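You operate a simulated robot arm through the tools that you are given. There is no shell and no other tool.

You run a simulated robot arm. Do the job below in one go: nothing can be reset, and whatever is moved stays where it is left.

JOB
Put things in order on the top of the steel table. At the end: the red lamp from the top of the steel table is on the brown carton (marked "PEDALS"); the black oil bottle (marked "DRY") from the top of the steel table stands where the black hub stood; the black hub from the top of the steel table is on the grey tray; the blue sponge from the top of the steel table is on the teal tube box (marked "26 x 2.15"); whatever was shut is shut again. Leave all else as you found it, and nothing knocked over. Set down upright: hub.

It is judged by the outcome, as a careful person would: the job done as asked, and still so three seconds after it is handed in. It fails if anything else is knocked over, pushed out of place, dropped, spilled or broken.

ROBOT AND FRAMES
A 6-joint arm with a two-finger parallel gripper, fixed in place. Base frame: the origin is at the foot of the arm, x ahead of it, y to its left, z up; the work surface is at about z = 0. Units: mm, rad, N and s.
With the tool pointing down near the work surface it reaches from about 140 to 580 mm from the base axis. Its first joint turns from -1.152 to 1.152 rad. Payload 2.1 kg.
The TCP is the grasp point between the finger pads, 30 mm short of the fingertips. In the tool frame z runs along the fingers and y along their closing line. Largest opening 94 mm; finger width 28, thickness 10; the body of the gripper, 50 by 96 mm, starts 55 mm behind the TCP.
Orientation is that of the tool frame in the base frame, as a unit quaternion [w, x, y, z]. With the fingers straight down and closing along the base's y, the tool's x points along the base's -x, its y along +y and its z along -z.

CONTROLS
- The arm moves only by the tool servo_tool. Its argument "plan" is a list of rows, each an object of numbers (a shift or turn left out is 0, a gripper value left out holds the last): "x", "y", "z": the shift along the tool's x, y, z in units of 25 mm (1.0 is 25 mm); "rx", "ry", "rz": the turn, a rotation vector about the tool's x, y, z in units of 8 degrees (1.0 is 8 degrees); "jaw": the gripper command, from -1 (shut) to 1 (fully open), values between in proportion. In form: [{"x": .., "y": .., "z": .., "rx": .., "ry": .., "rz": .., "jaw": ..}, ...]. A call has 1 to 20 rows; each row shifts and turns the commanded pose from where the row before left it, along the tool's axes as they then stand. A call with a number of a shift or a turn outside -1 to 1 is refused whole. Rows are played at 5 a second. More than 50 mm and 0.15 rad between two rows, or a gripper value outside its range, and nothing of the call is played. A pose out of reach is approached as far as the arm can. The call stops where the force on the tool passes 40 N (or 10 N more than at its start, if that is more) or the arm is blocked; 0.2 s more then pass. Each finger travels about 72 mm/s and halts on what it meets, pressing with about 26 N; the grip force reading is that of the motor and also rises with nothing between the fingers. The clock runs only during rows and for 0.2 s after the last one: add rows that do not move to give the fingers time. The reply holds the time, the measured pose of the TCP, the force on the tool along the base axes, the opening and the grip force, in the units named above and with some noise, with the torque about the TCP (base axes, N m) and any sound that the robot's microphone picked up.
- Cameras (640 x 400 px; columns grow to the right, rows downward): "scene" is fixed at [38.9, -365, 479.7]; the picture's right is [0.89, -0.45, 0.00], its down [-0.28, -0.56, -0.78] and it looks along [0.35, 0.69, -0.63] (base axes); focal length 214 px, centre (320, 200). "wrist" rides on the gripper at [76, 14, -103] in the tool frame; the picture's right is [-0.18, 0.98, 0.00], its down [-0.75, -0.14, -0.64] and it looks along [-0.63, -0.12, 0.77] (tool axes); focal length 243 px, centre (320, 200). There is no depth. A picture from a camera that has moved, and an enlarged one, comes with that camera's place and axes in the base frame and with its lens.
- capture(camera): a new picture of that camera. No time passes.
- zoom(camera, box): a new picture of the part [left, top, right, bottom] of that camera's present view, enlarged. No time passes.
- job_done(): hands the job in; it is judged then, once.

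Places have to be worked out from the pictures, the camera data and where the tool is seen. Open the gripper and draw the arm clear of the work before you hand the job in, unless the task says otherwise.

The tools are called as name(argument=value, ...) on one line, values as JSON. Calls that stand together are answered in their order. servo_tool: Moves the arm, as the interface text tells. Its arguments: {"type":"object","properties":{"plan":{"type":"array","items":{"type":"object","properties":{"x":{"type":"number"},"y":{"type":"number"},"z":{"type":"number"},"rx":{"type":"number"},"ry":{"type":"number"},"rz":{"type":"number"},"jaw":{"type":"number"}}}}},"required":["plan"]} The other tools are called the same way: capture (camera) takes a picture; zoom (camera, box) takes an enlarged picture of a part of a camera's view; job_done () hands the job in.

At the start:

```text
time_s: 0.0
eef_pos: [253.3, 63.2, 353.2]
tcp_rot: [0.001, 0.0, 1.0, 0.0]
contact_force: [-0.1, 0.2, 0.5]
wrist_torque: [-0.01, 0.0, -0.02]
width: 94.1
finger_force: 0.0
```

scene: 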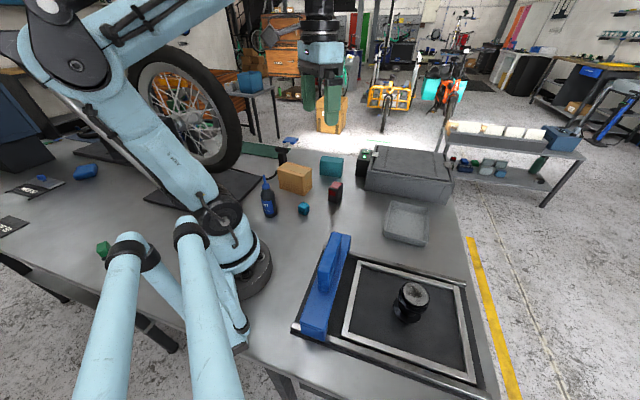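
wrist: 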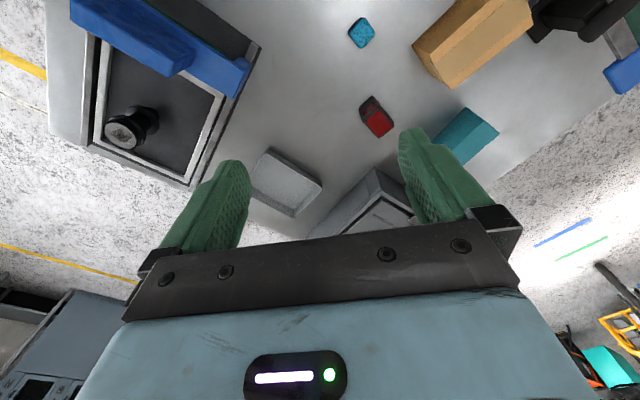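

I see a table with a black hub on a framed dark mat at right, a grey tray, a brown carton, a teal box, a red lamp, a blue sponge and a dark bottle. I'll enlarge portions to identify each one.

zoom(camera="scene", box=[240, 130, 400, 230])

zoom(camera="scene", box=[280, 220, 500, 400])

zoom(camera="scene", box=[340, 130, 480, 250])

zoom(camera="wrist", box=[320, 0, 640, 200])

zoom(camera="wrist", box=[40, 0, 360, 220])

zoom(camera="scene", box=[0, 130, 160, 270])

```text
4.00 times, centred on (320, 180) of scene
camera zoom: at [38.9, -365.0, 479.7], right [0.89, -0.45, 0.0], down [-0.28, -0.56, -0.78], along [0.35, 0.69, -0.63], focal length 858 px, centre (320, 280)
```

zoom: 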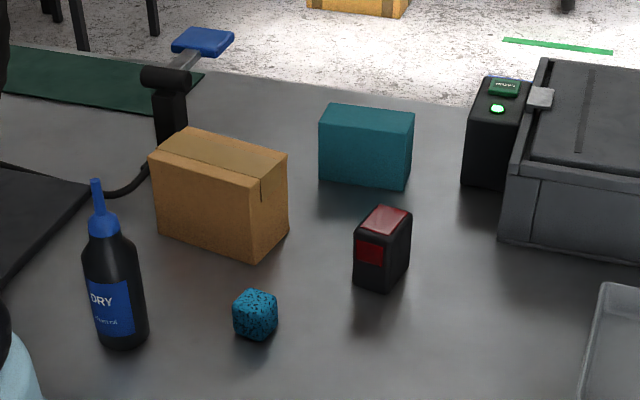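

```text
2.22 times, centred on (390, 310) of scene
camera zoom: at [38.9, -365.0, 479.7], right [0.89, -0.45, 0.0], down [-0.28, -0.56, -0.78], along [0.35, 0.69, -0.63], focal length 477 px, centre (164, -44)
```

zoom: 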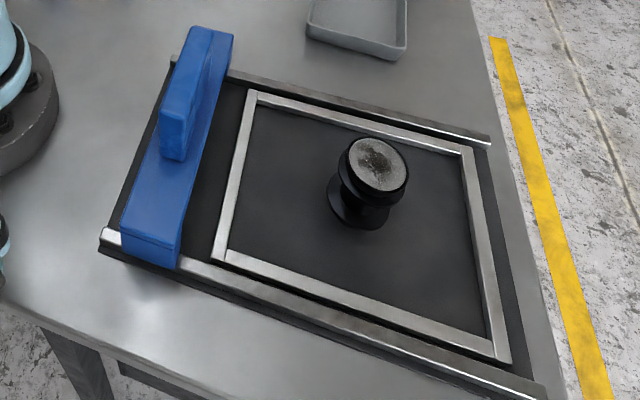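

```text
3.33 times, centred on (410, 190) of scene
camera zoom: at [38.9, -365.0, 479.7], right [0.89, -0.45, 0.0], down [-0.28, -0.56, -0.78], along [0.35, 0.69, -0.63], focal length 715 px, centre (20, 233)
```

zoom: 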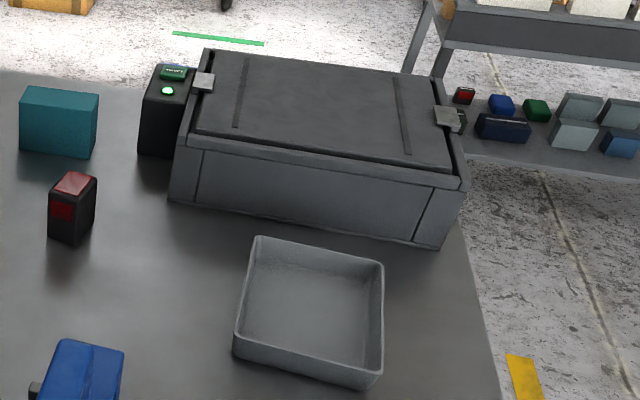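

```text
2.00 times, centred on (480, 100) of wrist
camera zoom: at [176.1, 77.1, 457.0], right [0.18, 0.98, 0.0], down [0.75, -0.14, 0.64], along [0.63, -0.12, -0.77], focal length 485 px, centre (0, 400)
```

zoom: 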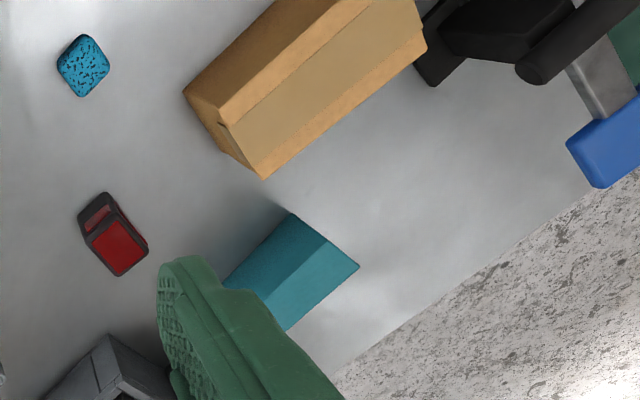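

```text
1.82 times, centred on (200, 110) of wrist
camera zoom: at [176.1, 77.1, 457.0], right [0.18, 0.98, 0.0], down [0.75, -0.14, 0.64], along [0.63, -0.12, -0.77], focal length 441 px, centre (538, 364)
```

zoom: 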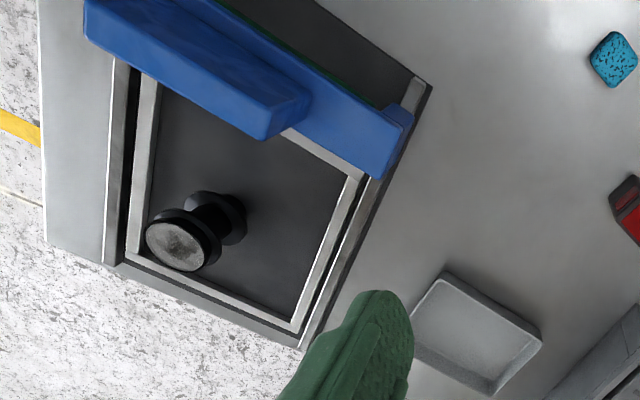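

```text
2.86 times, centred on (80, 200) of scene
camera zoom: at [38.9, -365.0, 479.7], right [0.89, -0.45, 0.0], down [-0.28, -0.56, -0.78], along [0.35, 0.69, -0.63], focal length 613 px, centre (1006, 200)
```

zoom: 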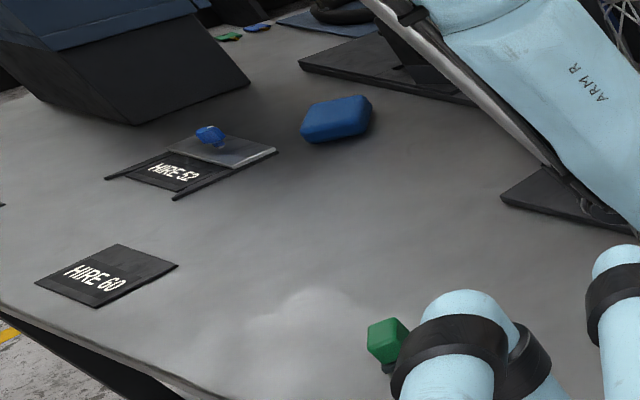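

From the two views I judge: hub about (290,-269), top z≈92, standing on a framed panel; bottle (130,169); sponge (229,129); lamp (359,144); carton centre (257,267), top≈72; teal box (431,301), top≈60; tray (498,-61). I'll move high over toward the hub to look closer.

servo_tool(plan=[{"y": -1, "z": 0.3}, {"y": -1, "z": 0.3}, {"y": -1, "z": 0.3}, {"y": -1, "z": 0.3}, {"y": -1, "z": 0.3}, {"y": -1, "z": 0.3}, {"y": -1, "z": 0.3}, {"y": -1, "z": 0.3}, {"y": -1, "z": 0.3}, {"y": -1, "z": 0.3}, {"y": -1, "z": 0.3}, {"y": -1, "z": 0.3}, {}, {}])

capture(camera="wrist")

capture(camera="scene")

```text
time_s: 3.0
eef_pos: [253.9, -236.9, 262.8]
tcp_rot: [0.001, -0.001, 1.0, 0.0]
contact_force: [0.4, 0.0, -0.2]
wrist_torque: [0.02, 0.04, 0.01]
width: 94.0
finger_force: 0.1
```

```text
taken
camera wrist: at [176.2, -223.2, 366.9], right [0.18, 0.98, 0.0], down [0.75, -0.14, 0.64], along [0.63, -0.12, -0.77], focal length 243 px, centre (320, 200)
```

wrist: 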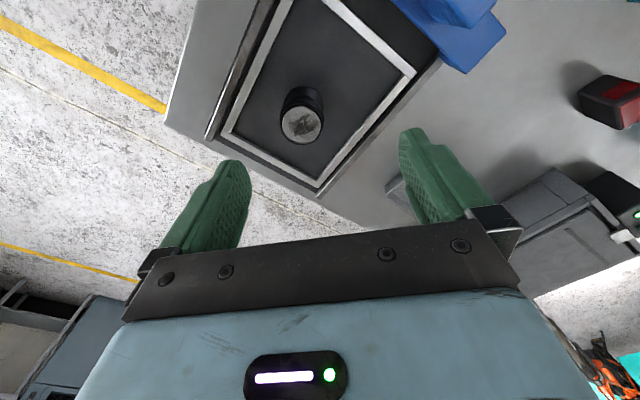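

```text
taken
```

scene: 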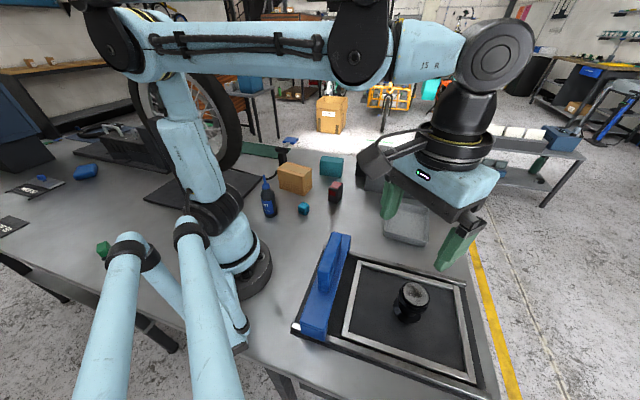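

zoom(camera="wrist", box=[200, 0, 520, 200])

zoom(camera="scene", box=[340, 250, 480, 350])

```text
2.00 times, centred on (360, 100) of wrist
camera zoom: at [176.2, -223.2, 366.9], right [0.18, 0.98, 0.0], down [0.75, -0.14, 0.64], along [0.63, -0.12, -0.77], focal length 485 px, centre (240, 400)
```

zoom: 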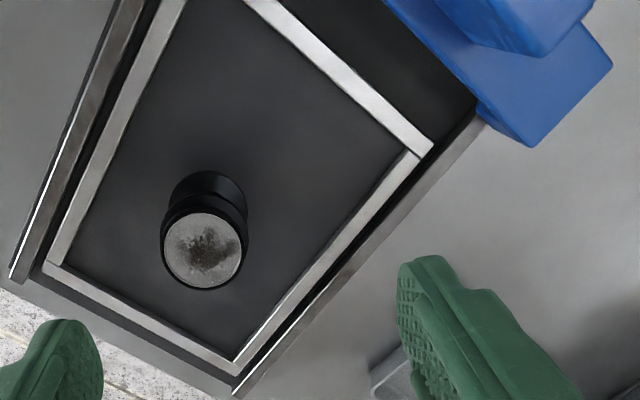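

```text
4.00 times, centred on (410, 300) of scene
camera zoom: at [38.9, -365.0, 479.7], right [0.89, -0.45, 0.0], down [-0.28, -0.56, -0.78], along [0.35, 0.69, -0.63], focal length 858 px, centre (-40, -200)
```

zoom: 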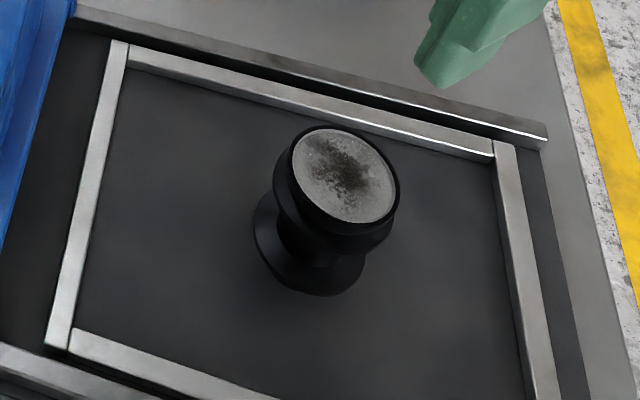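

The hub's top disc is about 52 mm across at roughly (287,-267), top z≈93. I move above it at TCP z≈180 to refine.

servo_tool(plan=[{"x": -0.44, "y": -0.4, "z": 0.8}, {"x": -0.44, "y": -0.4, "z": 0.8}, {"x": -0.44, "y": -0.4, "z": 0.8}, {"z": 0.8}, {}, {}])

capture(camera="wrist")

zoom(camera="scene", box=[340, 200, 480, 350])

```text
time_s: 4.4
eef_pos: [288.1, -265.7, 180.8]
tcp_rot: [0.001, -0.001, 1.0, 0.0]
contact_force: [-0.6, 0.2, 0.0]
wrist_torque: [-0.01, -0.01, 0.0]
width: 93.9
finger_force: 0.1
```

```text
taken
camera wrist: at [210.1, -252.8, 285.5], right [0.18, 0.98, 0.0], down [0.75, -0.14, 0.64], along [0.63, -0.12, -0.77], focal length 243 px, centre (320, 200)
```

wrist: 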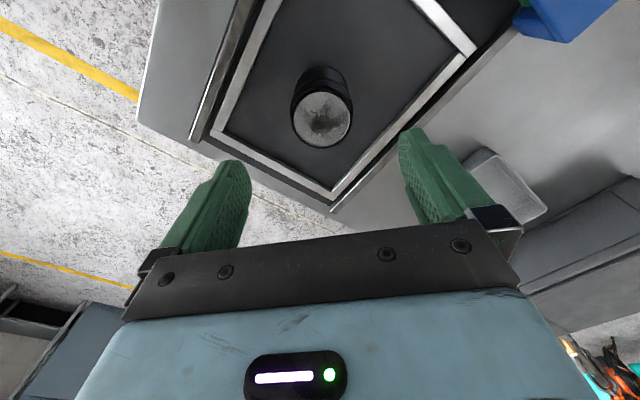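

```text
2.67 times, centred on (410, 275) of scene
camera zoom: at [38.9, -365.0, 479.7], right [0.89, -0.45, 0.0], down [-0.28, -0.56, -0.78], along [0.35, 0.69, -0.63], focal length 572 px, centre (80, 0)
```

zoom: 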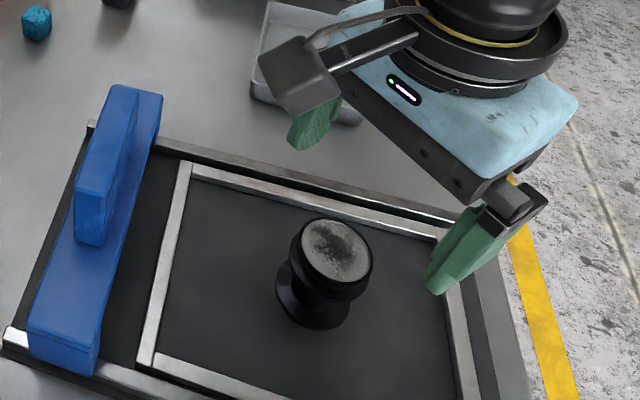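

Hub centre reads about (286,-265) with its cap between the open fingers. I descend to TCP z≈78 and watch the force.

servo_tool(plan=[{"x": 0.08, "z": 0.9}, {"z": 0.9}, {"z": 0.9}, {"z": 0.8}, {"z": 0.6}, {}, {}])

capture(camera="wrist")

zoom(camera="scene", box=[340, 220, 500, 340])

```text
time_s: 6.0
eef_pos: [285.6, -267.4, 80.7]
tcp_rot: [0.001, -0.002, 1.0, 0.0]
contact_force: [0.0, -0.2, 0.5]
wrist_torque: [0.04, -0.03, 0.01]
width: 93.9
finger_force: 0.0
```

```text
taken
camera wrist: at [208.4, -253.2, 183.2], right [0.18, 0.98, 0.0], down [0.75, -0.14, 0.64], along [0.63, -0.12, -0.77], focal length 243 px, centre (320, 200)
```

wrist: 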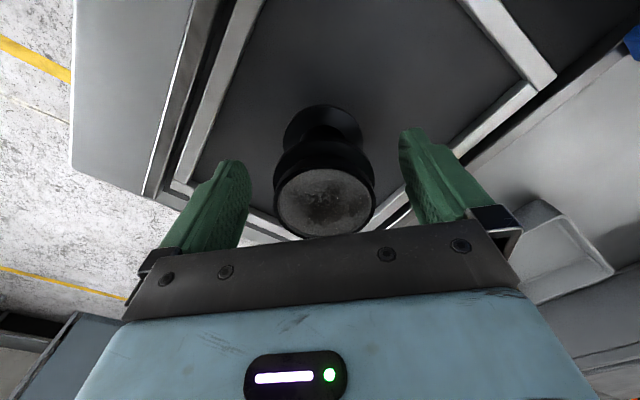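

```text
3.33 times, centred on (420, 280) of scene
camera zoom: at [38.9, -365.0, 479.7], right [0.89, -0.45, 0.0], down [-0.28, -0.56, -0.78], along [0.35, 0.69, -0.63], focal length 715 px, centre (-13, -67)
```

zoom: 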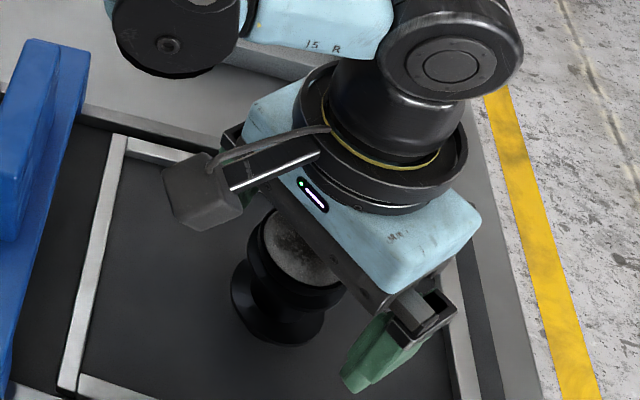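

The cap is centred between the fingers with its top about 12 mm above the TCP. I close the gripper.

servo_tool(plan=[{"jaw": -1}, {"jaw": -1}, {"jaw": -1}, {"jaw": -1}, {"jaw": -1}])

capture(camera="wrist")

```text
time_s: 7.2
eef_pos: [286.5, -267.0, 80.4]
tcp_rot: [0.001, -0.001, 1.0, 0.0]
contact_force: [0.7, -0.4, 0.2]
wrist_torque: [-0.05, -0.01, -0.03]
width: 52.2
finger_force: 26.3
```

```text
taken
camera wrist: at [208.4, -253.3, 183.3], right [0.18, 0.98, 0.0], down [0.75, -0.14, 0.64], along [0.63, -0.12, -0.77], focal length 243 px, centre (320, 200)
```

wrist: 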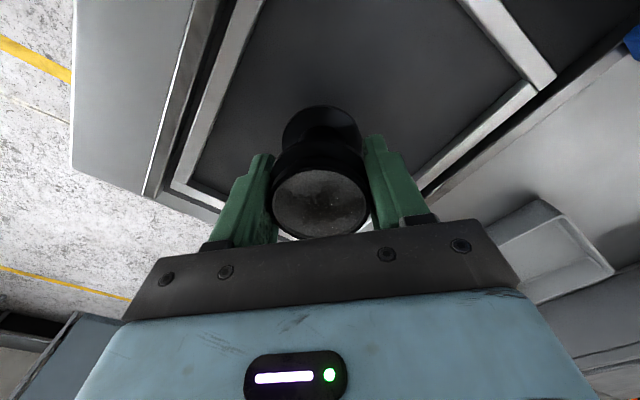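

It is gripped at 52 mm. I lift gently and check the load and whether anything else comes along.

servo_tool(plan=[{"z": -0.3}, {"z": -0.5}, {"z": -0.8}, {"z": -0.8}, {"z": -0.8}, {}])

capture(camera="wrist")

zoom(camera="scene", box=[300, 200, 500, 380])

```text
time_s: 8.6
eef_pos: [283.8, -265.4, 162.0]
tcp_rot: [0.001, 0.0, 1.0, 0.0]
contact_force: [0.0, 0.8, -2.7]
wrist_torque: [-0.01, 0.01, -0.02]
width: 52.2
finger_force: 26.4
```

```text
taken
camera wrist: at [207.4, -252.5, 265.0], right [0.18, 0.98, 0.0], down [0.75, -0.14, 0.64], along [0.63, -0.12, -0.77], focal length 243 px, centre (320, 200)
```

wrist: 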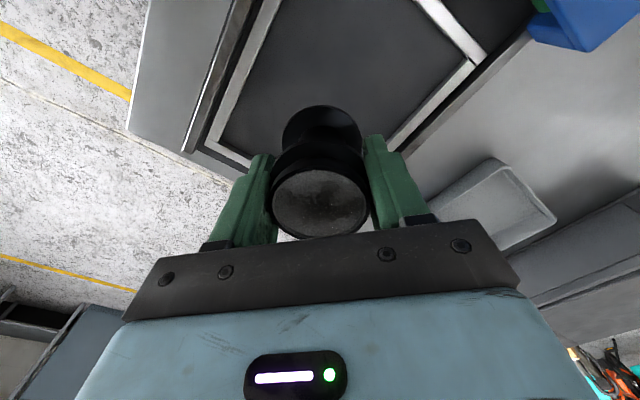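

```text
2.22 times, centred on (400, 290) of scene
camera zoom: at [38.9, -365.0, 479.7], right [0.89, -0.45, 0.0], down [-0.28, -0.56, -0.78], along [0.35, 0.69, -0.63], focal length 477 px, centre (142, 0)
```

zoom: 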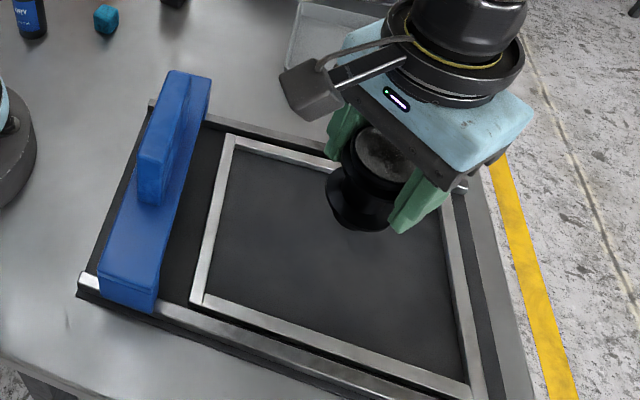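

The hub is held upright (about 2.7 N) and the panel stayed put. I carry it at height to above the grey tray, whose centre I put at about (487,-67).

servo_tool(plan=[{"z": -0.6}, {"x": -0.8, "y": 0.79}, {"x": -0.8, "y": 0.79}, {"x": -0.8, "y": 0.79}, {"x": -0.8, "y": 0.79}, {"x": -0.8, "y": 0.79}, {"x": -0.8, "y": 0.79}, {"x": -0.8, "y": 0.79}, {"x": -0.8, "y": 0.79}, {"x": -0.8, "y": 0.79}, {"x": -0.8, "y": 0.79}, {}, {}])

capture(camera="wrist")

capture(camera="scene")

```text
time_s: 11.4
eef_pos: [485.6, -67.5, 177.3]
tcp_rot: [0.001, -0.001, 1.0, 0.0]
contact_force: [-0.3, -0.7, -2.0]
wrist_torque: [0.01, -0.02, -0.02]
width: 52.4
finger_force: 25.9
```

```text
taken
camera wrist: at [407.6, -54.5, 279.9], right [0.18, 0.98, 0.0], down [0.75, -0.14, 0.64], along [0.63, -0.12, -0.77], focal length 243 px, centre (320, 200)
```

wrist: 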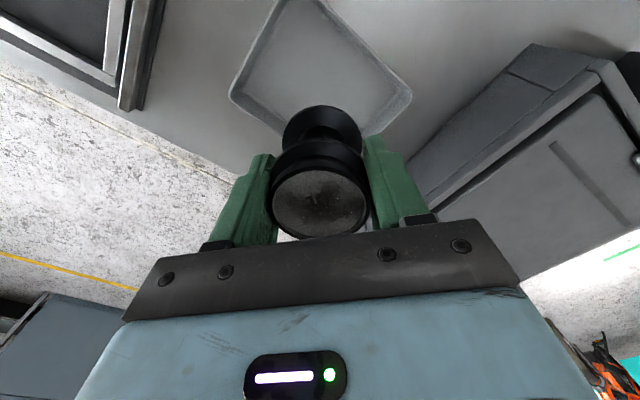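

```text
taken
```

scene: 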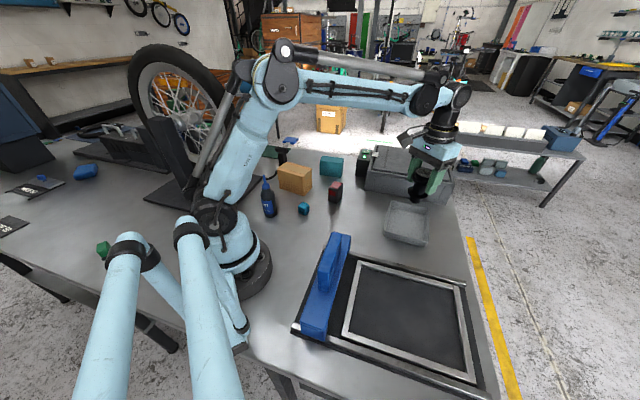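

The tray corners project symmetrically around the TCP, so I'm over its centre. I descend to TCP z≈80, just above expected contact (~69).

servo_tool(plan=[{"z": 0.8}, {"z": 0.8}, {"z": 0.8}, {"z": 0.8}, {"z": 0.6}, {}, {}])

zoom(camera="scene", box=[350, 150, 480, 250])

capture(camera="wrist")

```text
time_s: 13.0
eef_pos: [483.4, -67.0, 81.5]
tcp_rot: [0.0, -0.001, 1.0, 0.0]
contact_force: [0.6, 0.6, -1.9]
wrist_torque: [-0.02, 0.02, 0.01]
width: 52.4
finger_force: 25.2
```

```text
4.00 times, centred on (415, 200) of scene
camera zoom: at [38.9, -365.0, 479.7], right [0.89, -0.45, 0.0], down [-0.28, -0.56, -0.78], along [0.35, 0.69, -0.63], focal length 858 px, centre (-60, 200)
```

zoom: 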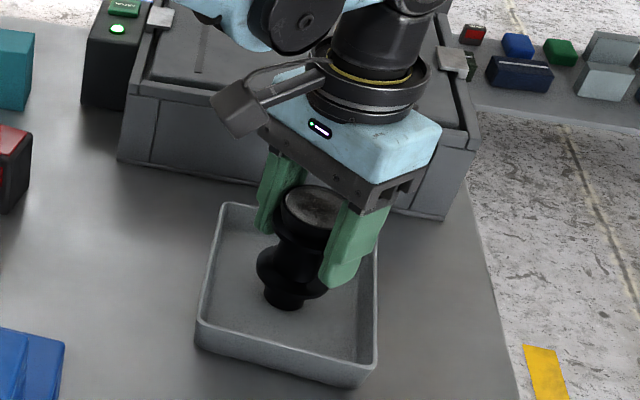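

```text
taken
camera wrist: at [407.1, -54.2, 184.7], right [0.18, 0.98, 0.0], down [0.75, -0.14, 0.64], along [0.63, -0.12, -0.77], focal length 243 px, centre (320, 200)
```

wrist: 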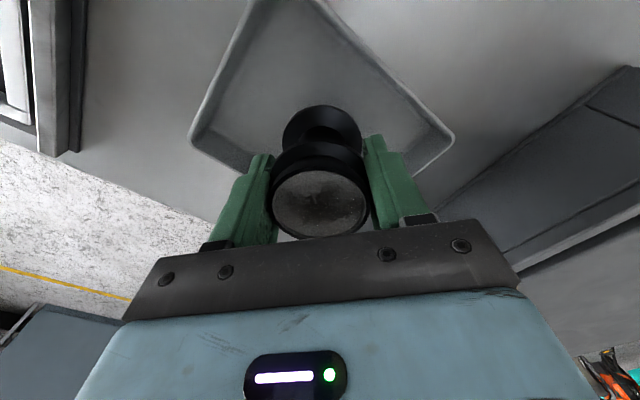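

I see a boss under the lower flange, so the hub may reach lower than I thought. I take a tighter look before lowering further.

zoom(camera="scene", box=[390, 185, 450, 235])

zoom(camera="scene", box=[330, 240, 490, 390])

```text
8.00 times, centred on (420, 210) of scene
camera zoom: at [38.9, -365.0, 479.7], right [0.89, -0.45, 0.0], down [-0.28, -0.56, -0.78], along [0.35, 0.69, -0.63], focal length 1716 px, centre (-480, 120)
```

zoom: 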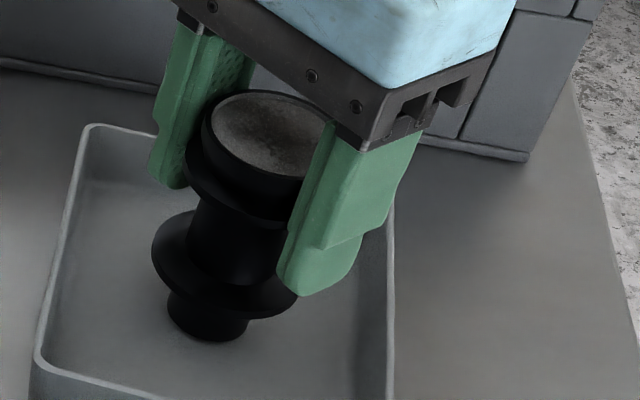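

```text
2.67 times, centred on (410, 315) of scene
camera zoom: at [38.9, -365.0, 479.7], right [0.89, -0.45, 0.0], down [-0.28, -0.56, -0.78], along [0.35, 0.69, -0.63], focal length 572 px, centre (80, -107)
```

zoom: 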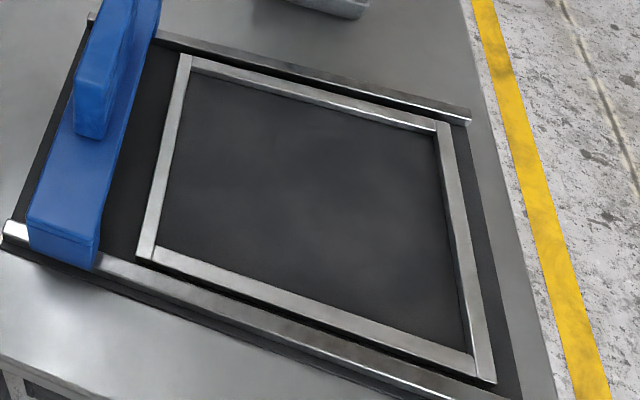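

The hub is likely just above the tray floor. I lower in small 1.5–2 mm steps watching the force.

servo_tool(plan=[{"z": 0.08}, {}])

```text
time_s: 13.6
eef_pos: [484.3, -68.1, 79.6]
tcp_rot: [0.001, 0.0, 1.0, -0.001]
contact_force: [-0.4, 2.2, 17.6]
wrist_torque: [-0.07, 0.08, -0.02]
width: 52.2
finger_force: 26.3
```

Contact is made (17.6 N up). I relieve a little so it rests lightly, then open to about 75 mm.

servo_tool(plan=[{"z": -0.04}, {}])

```text
time_s: 14.2
eef_pos: [483.6, -67.7, 79.5]
tcp_rot: [0.002, 0.0, 1.0, 0.0]
contact_force: [-1.7, 1.3, 1.7]
wrist_torque: [-0.01, 0.1, -0.02]
width: 52.0
finger_force: 25.8
```

It rests lightly now. Opening the fingers to ~78 mm.

servo_tool(plan=[{"jaw": 0.2}, {"jaw": 0.65}, {"jaw": 0.65}, {"jaw": 0.65}])

zoom(camera="scene", box=[370, 165, 460, 245])

capture(camera="wrist")

```text
time_s: 15.2
eef_pos: [484.1, -67.9, 79.9]
tcp_rot: [0.0, -0.001, 1.0, 0.0]
contact_force: [0.4, 0.4, 0.8]
wrist_torque: [-0.01, 0.0, -0.01]
width: 77.9
finger_force: 0.0
```

```text
5.00 times, centred on (415, 205) of scene
camera zoom: at [38.9, -365.0, 479.7], right [0.89, -0.45, 0.0], down [-0.28, -0.56, -0.78], along [0.35, 0.69, -0.63], focal length 1072 px, centre (-155, 175)
```

zoom: 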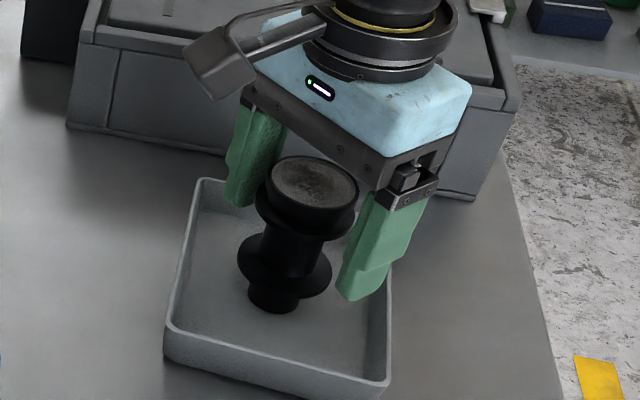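

```text
taken
camera wrist: at [407.4, -54.4, 183.5], right [0.18, 0.98, 0.0], down [0.75, -0.14, 0.64], along [0.63, -0.12, -0.77], focal length 243 px, centre (320, 200)
```

wrist: 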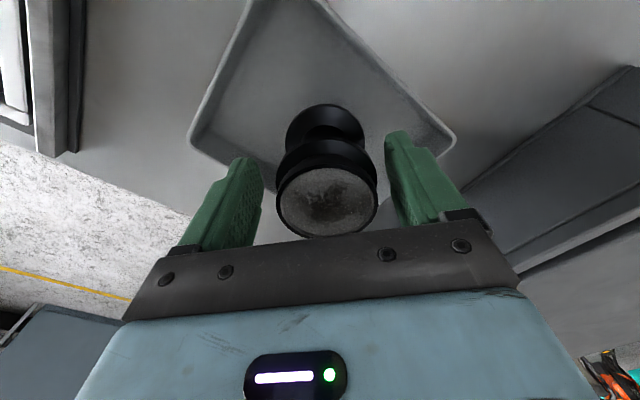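

Hub stands upright alone on the tray. I raise straight up clear of it, then swing back toward the bottle side at z≈235 for closer views.

servo_tool(plan=[{"z": -0.5}, {"z": -1}, {"z": -1}, {"z": -1}, {"z": -1}, {"z": -1}, {"z": -0.7, "jaw": 1}, {}])

zoom(camera="scene", box=[370, 165, 460, 245])

```text
time_s: 17.0
eef_pos: [484.1, -68.3, 235.8]
tcp_rot: [0.001, -0.001, 1.0, 0.0]
contact_force: [-0.3, 0.3, -1.0]
wrist_torque: [0.01, -0.01, -0.02]
width: 93.9
finger_force: 0.1
```

```text
5.00 times, centred on (415, 205) of scene
camera zoom: at [38.9, -365.0, 479.7], right [0.89, -0.45, 0.0], down [-0.28, -0.56, -0.78], along [0.35, 0.69, -0.63], focal length 1072 px, centre (-155, 175)
```

zoom: 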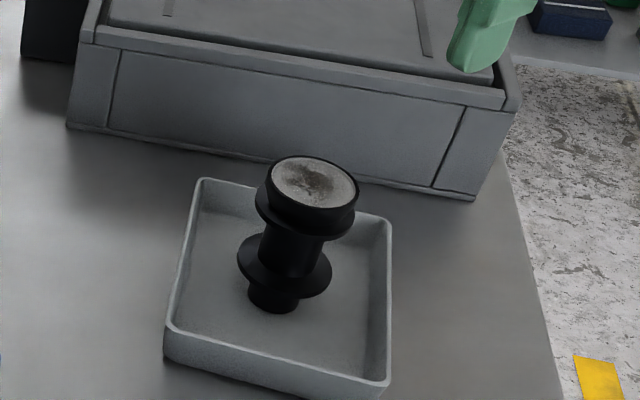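

Hub is stable on the tray. Now moving across at z≈240 toward the bottle.

servo_tool(plan=[{"x": 1, "y": 0.66}, {"x": 1, "y": 0.66}, {"x": 1, "y": 0.66}, {"x": 1, "y": 0.66}, {"x": 1, "y": 0.66}, {"x": 1, "y": 0.66}, {"x": 1, "y": 0.66}, {"x": 1, "y": 0.66}, {"x": 1, "y": 0.66}, {"x": 1, "y": 0.66}, {"x": 1, "y": 0.66}, {"x": 1, "y": 0.66}, {}, {}])

capture(camera="wrist")

capture(camera="scene")

```text
time_s: 20.0
eef_pos: [184.8, 128.1, 236.6]
tcp_rot: [0.002, -0.001, 1.0, 0.0]
contact_force: [-0.3, -1.4, 1.0]
wrist_torque: [-0.01, 0.01, -0.02]
width: 93.9
finger_force: 0.0
```

```text
taken
camera wrist: at [107.5, 142.1, 340.0], right [0.18, 0.98, 0.0], down [0.75, -0.14, 0.64], along [0.63, -0.12, -0.77], focal length 243 px, centre (320, 200)
```

wrist: 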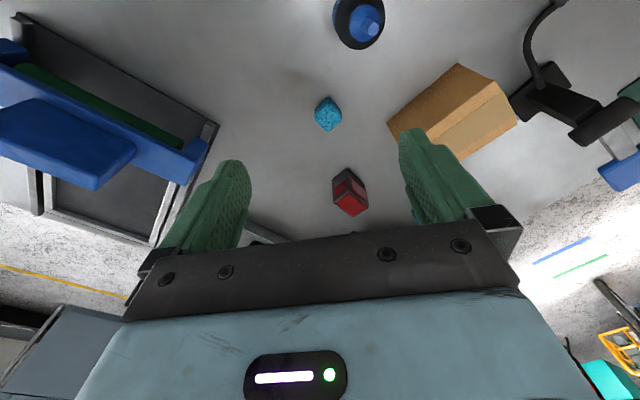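

```text
taken
```

scene: 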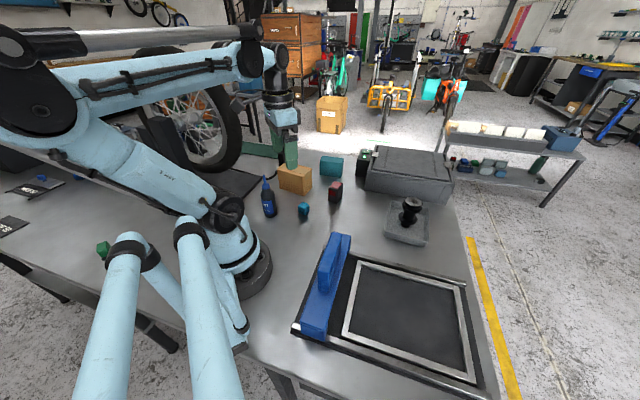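

zoom(camera="wrist", box=[280, 0, 440, 100])

zoom(camera="wrist", box=[280, 60, 540, 230])

zoom(camera="scene", box=[245, 160, 325, 220])

```text
4.00 times, centred on (360, 50) of wrist
camera zoom: at [107.5, 142.1, 340.0], right [0.18, 0.98, 0.0], down [0.75, -0.14, 0.64], along [0.63, -0.12, -0.77], focal length 970 px, centre (160, 800)
```

zoom: 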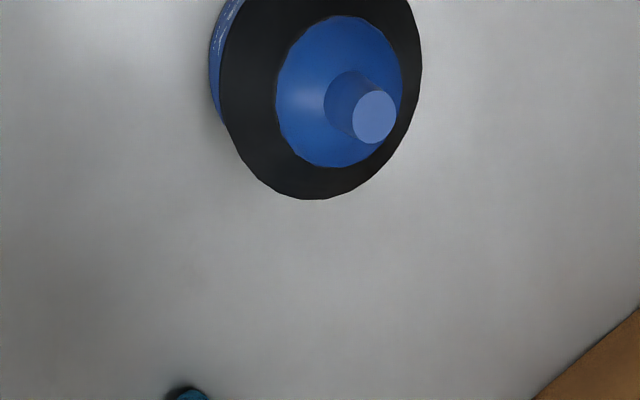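

```text
2.35 times, centred on (410, 145) of wrist
camera zoom: at [107.5, 142.1, 340.0], right [0.18, 0.98, 0.0], down [0.75, -0.14, 0.64], along [0.63, -0.12, -0.77], focal length 571 px, centre (108, 329)
```

zoom: 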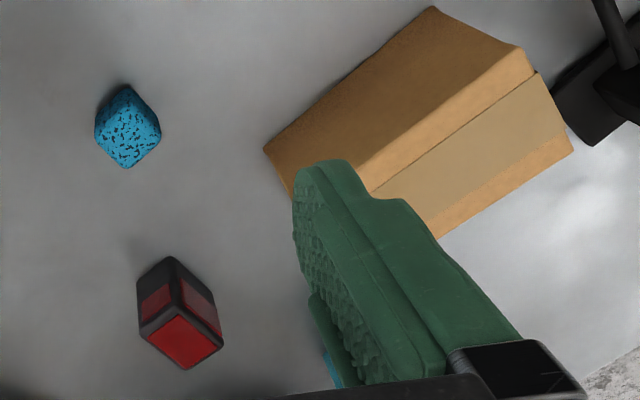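

```text
6.67 times, centred on (285, 190) of scene
camera zoom: at [38.9, -365.0, 479.7], right [0.89, -0.45, 0.0], down [-0.28, -0.56, -0.78], along [0.35, 0.69, -0.63], focal length 1430 px, centre (553, 267)
```

zoom: 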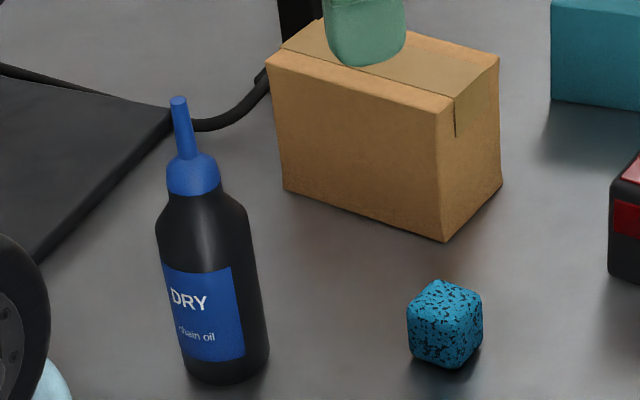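

The bottle axis is at about (130,172), top z≈150, body ≈45 mm wide with the shoulder starting near z≈83. I move above it, staying at z≈237, to check alignment.

servo_tool(plan=[{"x": 0.72, "y": 0.59}, {"x": 0.72, "y": 0.59}, {"x": 0.72, "y": 0.59}, {}, {}])

capture(camera="wrist")

zoom(camera="scene", box=[180, 80, 340, 220])

```text
time_s: 21.2
eef_pos: [134.1, 174.5, 236.2]
tcp_rot: [0.0, -0.001, 1.0, -0.001]
contact_force: [0.0, -0.4, -0.1]
wrist_torque: [0.03, -0.02, 0.0]
width: 94.0
finger_force: 0.0
```

```text
taken
camera wrist: at [55.4, 188.4, 339.4], right [0.18, 0.98, 0.0], down [0.75, -0.14, 0.64], along [0.63, -0.12, -0.77], focal length 243 px, centre (320, 200)
```

wrist: 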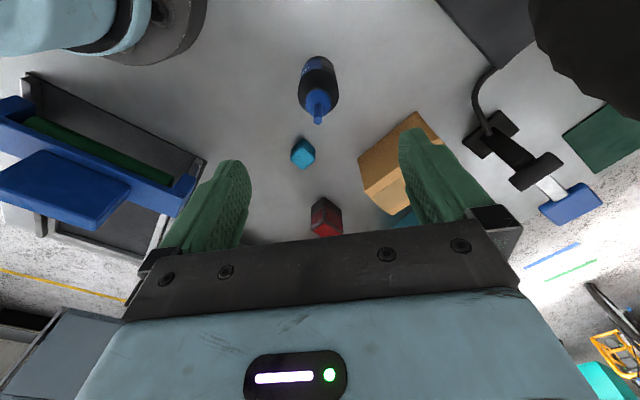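

```text
2.86 times, centred on (260, 150) of scene
camera zoom: at [38.9, -365.0, 479.7], right [0.89, -0.45, 0.0], down [-0.28, -0.56, -0.78], along [0.35, 0.69, -0.63], focal length 613 px, centre (491, 343)
```

zoom: 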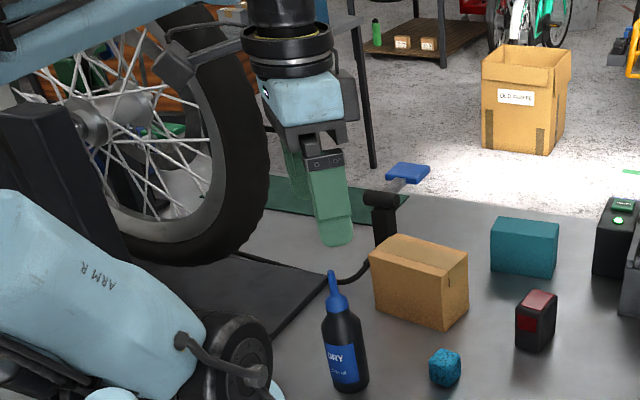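

Bottle is nearly centred under the gripper (about 2 mm off). I correct and descend to TCP z≈150 and look at the spout tip relative to the palm.

servo_tool(plan=[{"x": 0.11, "y": -0.07, "z": 0.8}, {"z": 0.9}, {"z": 0.9}, {"z": 0.8}, {}, {}])

capture(camera="wrist")

zoom(camera="scene", box=[210, 110, 340, 225])

```text
time_s: 22.6
eef_pos: [127.3, 171.6, 149.6]
tcp_rot: [0.001, 0.0, 1.0, -0.001]
contact_force: [0.4, -0.6, -1.4]
wrist_torque: [-0.03, -0.03, -0.03]
width: 93.9
finger_force: 0.1
```

```text
taken
camera wrist: at [50.0, 185.1, 252.9], right [0.18, 0.98, 0.0], down [0.75, -0.14, 0.64], along [0.63, -0.12, -0.77], focal length 243 px, centre (320, 200)
```

wrist: 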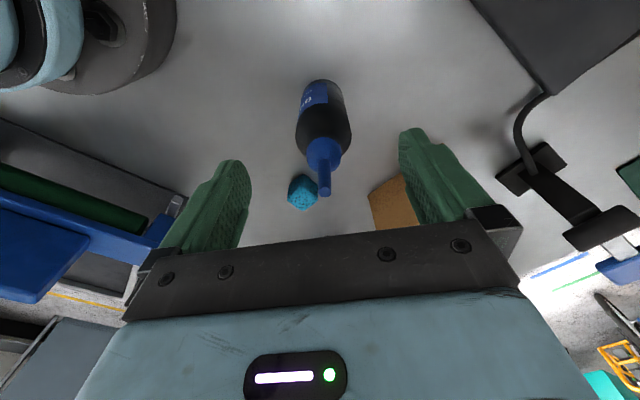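

```text
3.48 times, centred on (275, 168) of scene
camera zoom: at [38.9, -365.0, 479.7], right [0.89, -0.45, 0.0], down [-0.28, -0.56, -0.78], along [0.35, 0.69, -0.63], focal length 746 px, centre (476, 313)
```

zoom: 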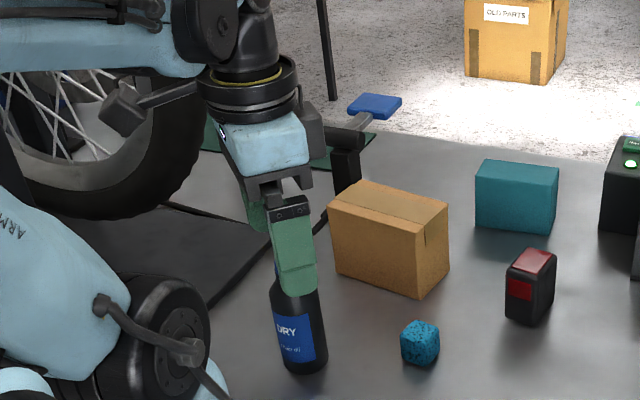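

Spout tip sits level with the TCP, so the top is z≈150, offset about (+2,+2) mm. I correct and descend to TCP z≈99, leaving about 4 mm between palm and spout.

servo_tool(plan=[{"x": -0.09, "y": 0.08, "z": 0.6}, {"z": 0.6}, {"z": 0.5}, {"z": 0.34}, {}, {}])

capture(camera="wrist")

zoom(camera="scene", box=[230, 130, 320, 225])

```text
time_s: 24.0
eef_pos: [131.1, 172.8, 98.8]
tcp_rot: [0.001, -0.001, 1.0, -0.001]
contact_force: [0.5, -0.6, -0.2]
wrist_torque: [0.05, 0.01, 0.01]
width: 93.8
finger_force: 0.1
```

```text
taken
camera wrist: at [53.1, 187.0, 202.1], right [0.18, 0.98, 0.0], down [0.75, -0.14, 0.64], along [0.63, -0.12, -0.77], focal length 243 px, centre (320, 200)
```

wrist: 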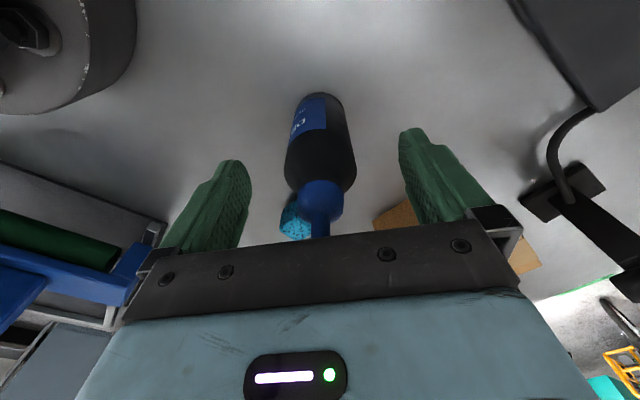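

```text
4.21 times, centred on (275, 178) of scene
camera zoom: at [38.9, -365.0, 479.7], right [0.89, -0.45, 0.0], down [-0.28, -0.56, -0.78], along [0.35, 0.69, -0.63], focal length 903 px, centre (510, 295)
```

zoom: 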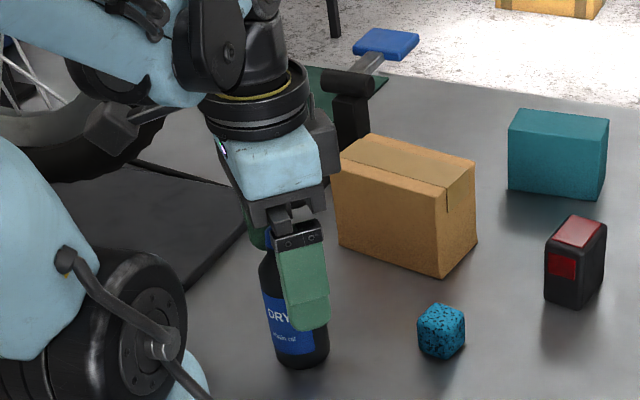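

No contact. I enlarge the wrist view to see where the shoulder begins relative to the pads.

zoom(camera="wrist", box=[220, 80, 460, 250])

zoom(camera="scene", box=[255, 170, 300, 220])

```text
2.35 times, centred on (340, 165) of wrist
camera zoom: at [53.1, 187.0, 202.1], right [0.18, 0.98, 0.0], down [0.75, -0.14, 0.64], along [0.63, -0.12, -0.77], focal length 571 px, centre (273, 282)
```

zoom: 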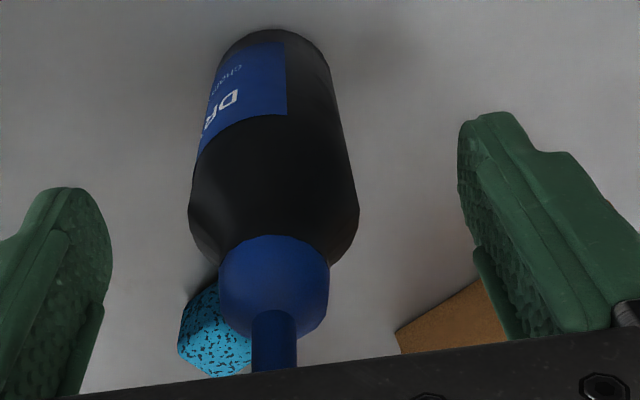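

```text
8.00 times, centred on (278, 195) of scene
camera zoom: at [38.9, -365.0, 479.7], right [0.89, -0.45, 0.0], down [-0.28, -0.56, -0.78], along [0.35, 0.69, -0.63], focal length 1716 px, centre (660, 240)
```

zoom: 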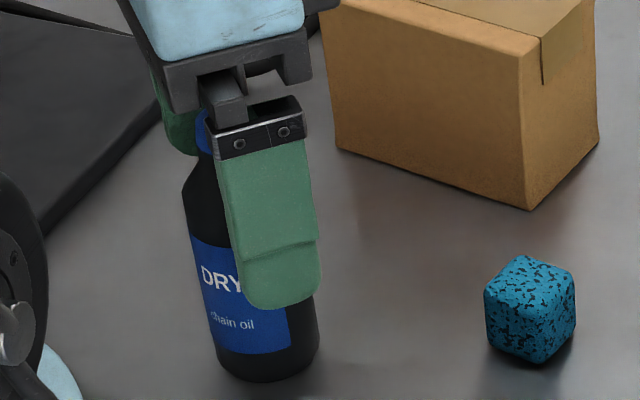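

The body is ~42 mm wide and cylindrical up to z≈82, so the fingertips overlap about 13–15 mm. I go 2 mm lower and close.

servo_tool(plan=[{"z": 0.08}, {}, {"jaw": 0.2}, {"jaw": -0.1}, {"jaw": -1}, {"jaw": -1}, {"jaw": -1}, {"jaw": -1}])

zoom(camera="wrist", box=[220, 80, 460, 250])

zoom(camera="scene", box=[245, 155, 305, 220])

```text
time_s: 25.8
eef_pos: [129.1, 172.6, 96.1]
tcp_rot: [0.0, 0.0, 1.0, 0.0]
contact_force: [0.2, 1.3, 1.7]
wrist_torque: [0.03, -0.02, 0.01]
width: 40.7
finger_force: 26.3
```

```text
2.35 times, centred on (340, 165) of wrist
camera zoom: at [52.8, 186.9, 200.1], right [0.18, 0.98, 0.0], down [0.75, -0.14, 0.64], along [0.63, -0.12, -0.77], focal length 571 px, centre (273, 282)
```

zoom: 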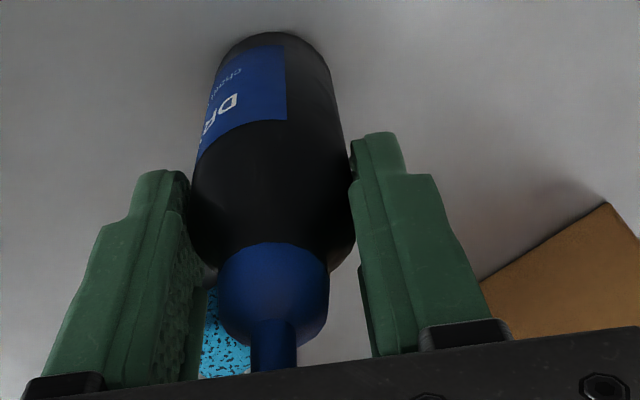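

```text
6.15 times, centred on (275, 188) of scene
camera zoom: at [38.9, -365.0, 479.7], right [0.89, -0.45, 0.0], down [-0.28, -0.56, -0.78], along [0.35, 0.69, -0.63], focal length 1320 px, centre (597, 277)
```

zoom: 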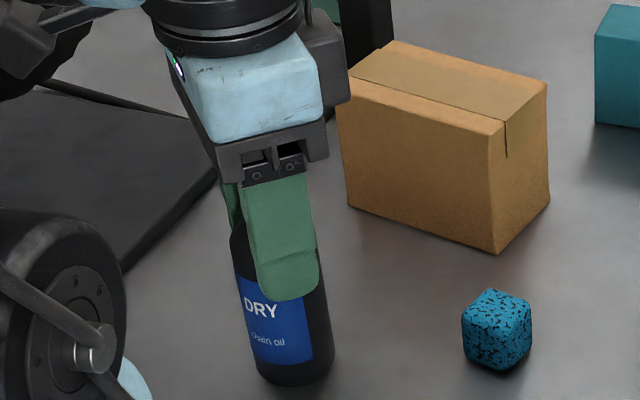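

Gripped at 40.7 mm with fingertips well onto the body. I lift gently a bit and check.

servo_tool(plan=[{"z": -0.2}, {"z": -0.3}, {"z": -0.4}, {"z": -0.4}, {}, {}])

zoom(camera="wrist", box=[220, 80, 460, 250])

zoom(camera="scene", box=[245, 145, 305, 220])

```text
time_s: 27.2
eef_pos: [129.8, 173.7, 130.5]
tcp_rot: [0.0, 0.0, 1.0, 0.001]
contact_force: [-0.4, -0.3, -1.6]
wrist_torque: [0.01, 0.0, 0.04]
width: 40.9
finger_force: 25.7
```

```text
2.35 times, centred on (340, 165) of wrist
camera zoom: at [52.9, 187.3, 233.2], right [0.18, 0.98, 0.0], down [0.75, -0.14, 0.64], along [0.63, -0.12, -0.77], focal length 571 px, centre (273, 282)
```

zoom: 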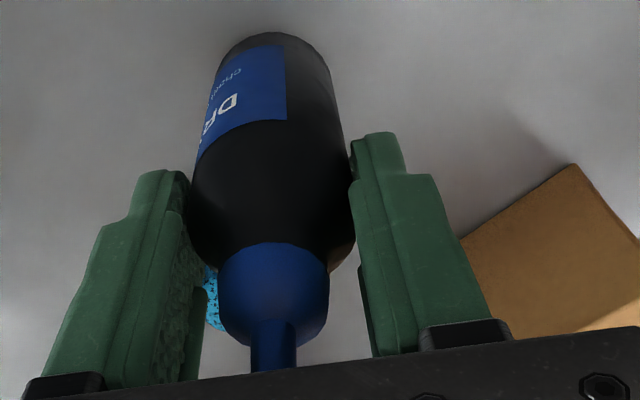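

```text
5.33 times, centred on (275, 182) of scene
camera zoom: at [38.9, -365.0, 479.7], right [0.89, -0.45, 0.0], down [-0.28, -0.56, -0.78], along [0.35, 0.69, -0.63], focal length 1144 px, centre (560, 293)
```

zoom: 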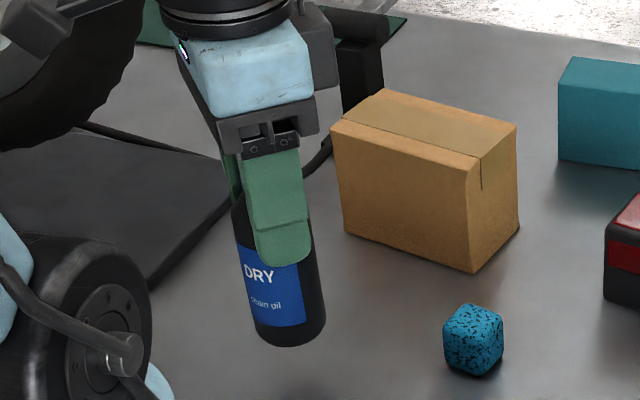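

The bottle hangs straight and steady (~1.6 N). The blue handle block is about 140 mm tall near (215,-112), so I'll raise to z≈290 and go around through larger x.

servo_tool(plan=[{"z": -0.6}, {"z": -0.8}, {"z": -0.9}, {"z": -0.9}, {"z": -0.9}, {"x": -0.5, "y": -0.28, "z": -0.3}, {"x": -0.9, "y": -0.55, "z": -0.3}, {"x": -0.9, "y": -0.55, "z": -0.3}, {"x": -0.9, "y": -0.55, "z": -0.3}, {"x": -0.9, "y": -0.55, "z": -0.3}, {"x": -0.9, "y": -0.55, "z": -0.3}, {"x": -0.9, "y": -0.55, "z": -0.3}, {"x": -0.9, "y": -0.55, "z": -0.1}, {"x": -0.9, "y": -0.55}, {}])

capture(camera="wrist")

capture(camera="scene")

```text
time_s: 30.4
eef_pos: [322.2, 56.6, 286.5]
tcp_rot: [0.002, 0.0, 1.0, 0.0]
contact_force: [-0.4, 0.4, -1.5]
wrist_torque: [0.0, 0.0, 0.01]
width: 40.6
finger_force: 26.0
```

```text
taken
camera wrist: at [245.0, 69.5, 389.4], right [0.18, 0.98, 0.0], down [0.75, -0.14, 0.64], along [0.63, -0.12, -0.77], focal length 243 px, centre (320, 200)
```

wrist: 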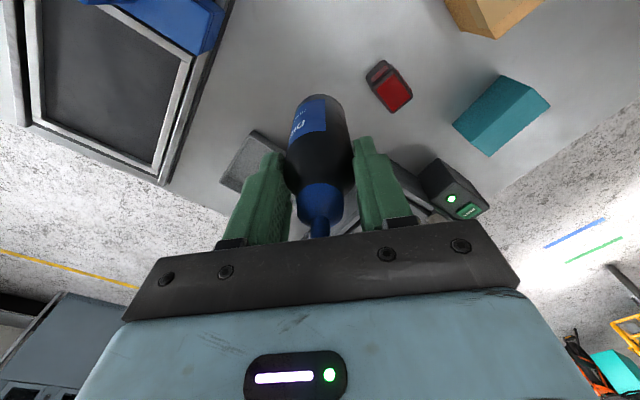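

```text
taken
```

scene: 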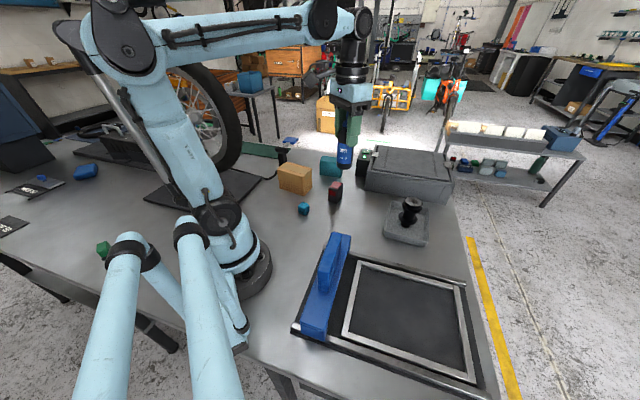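

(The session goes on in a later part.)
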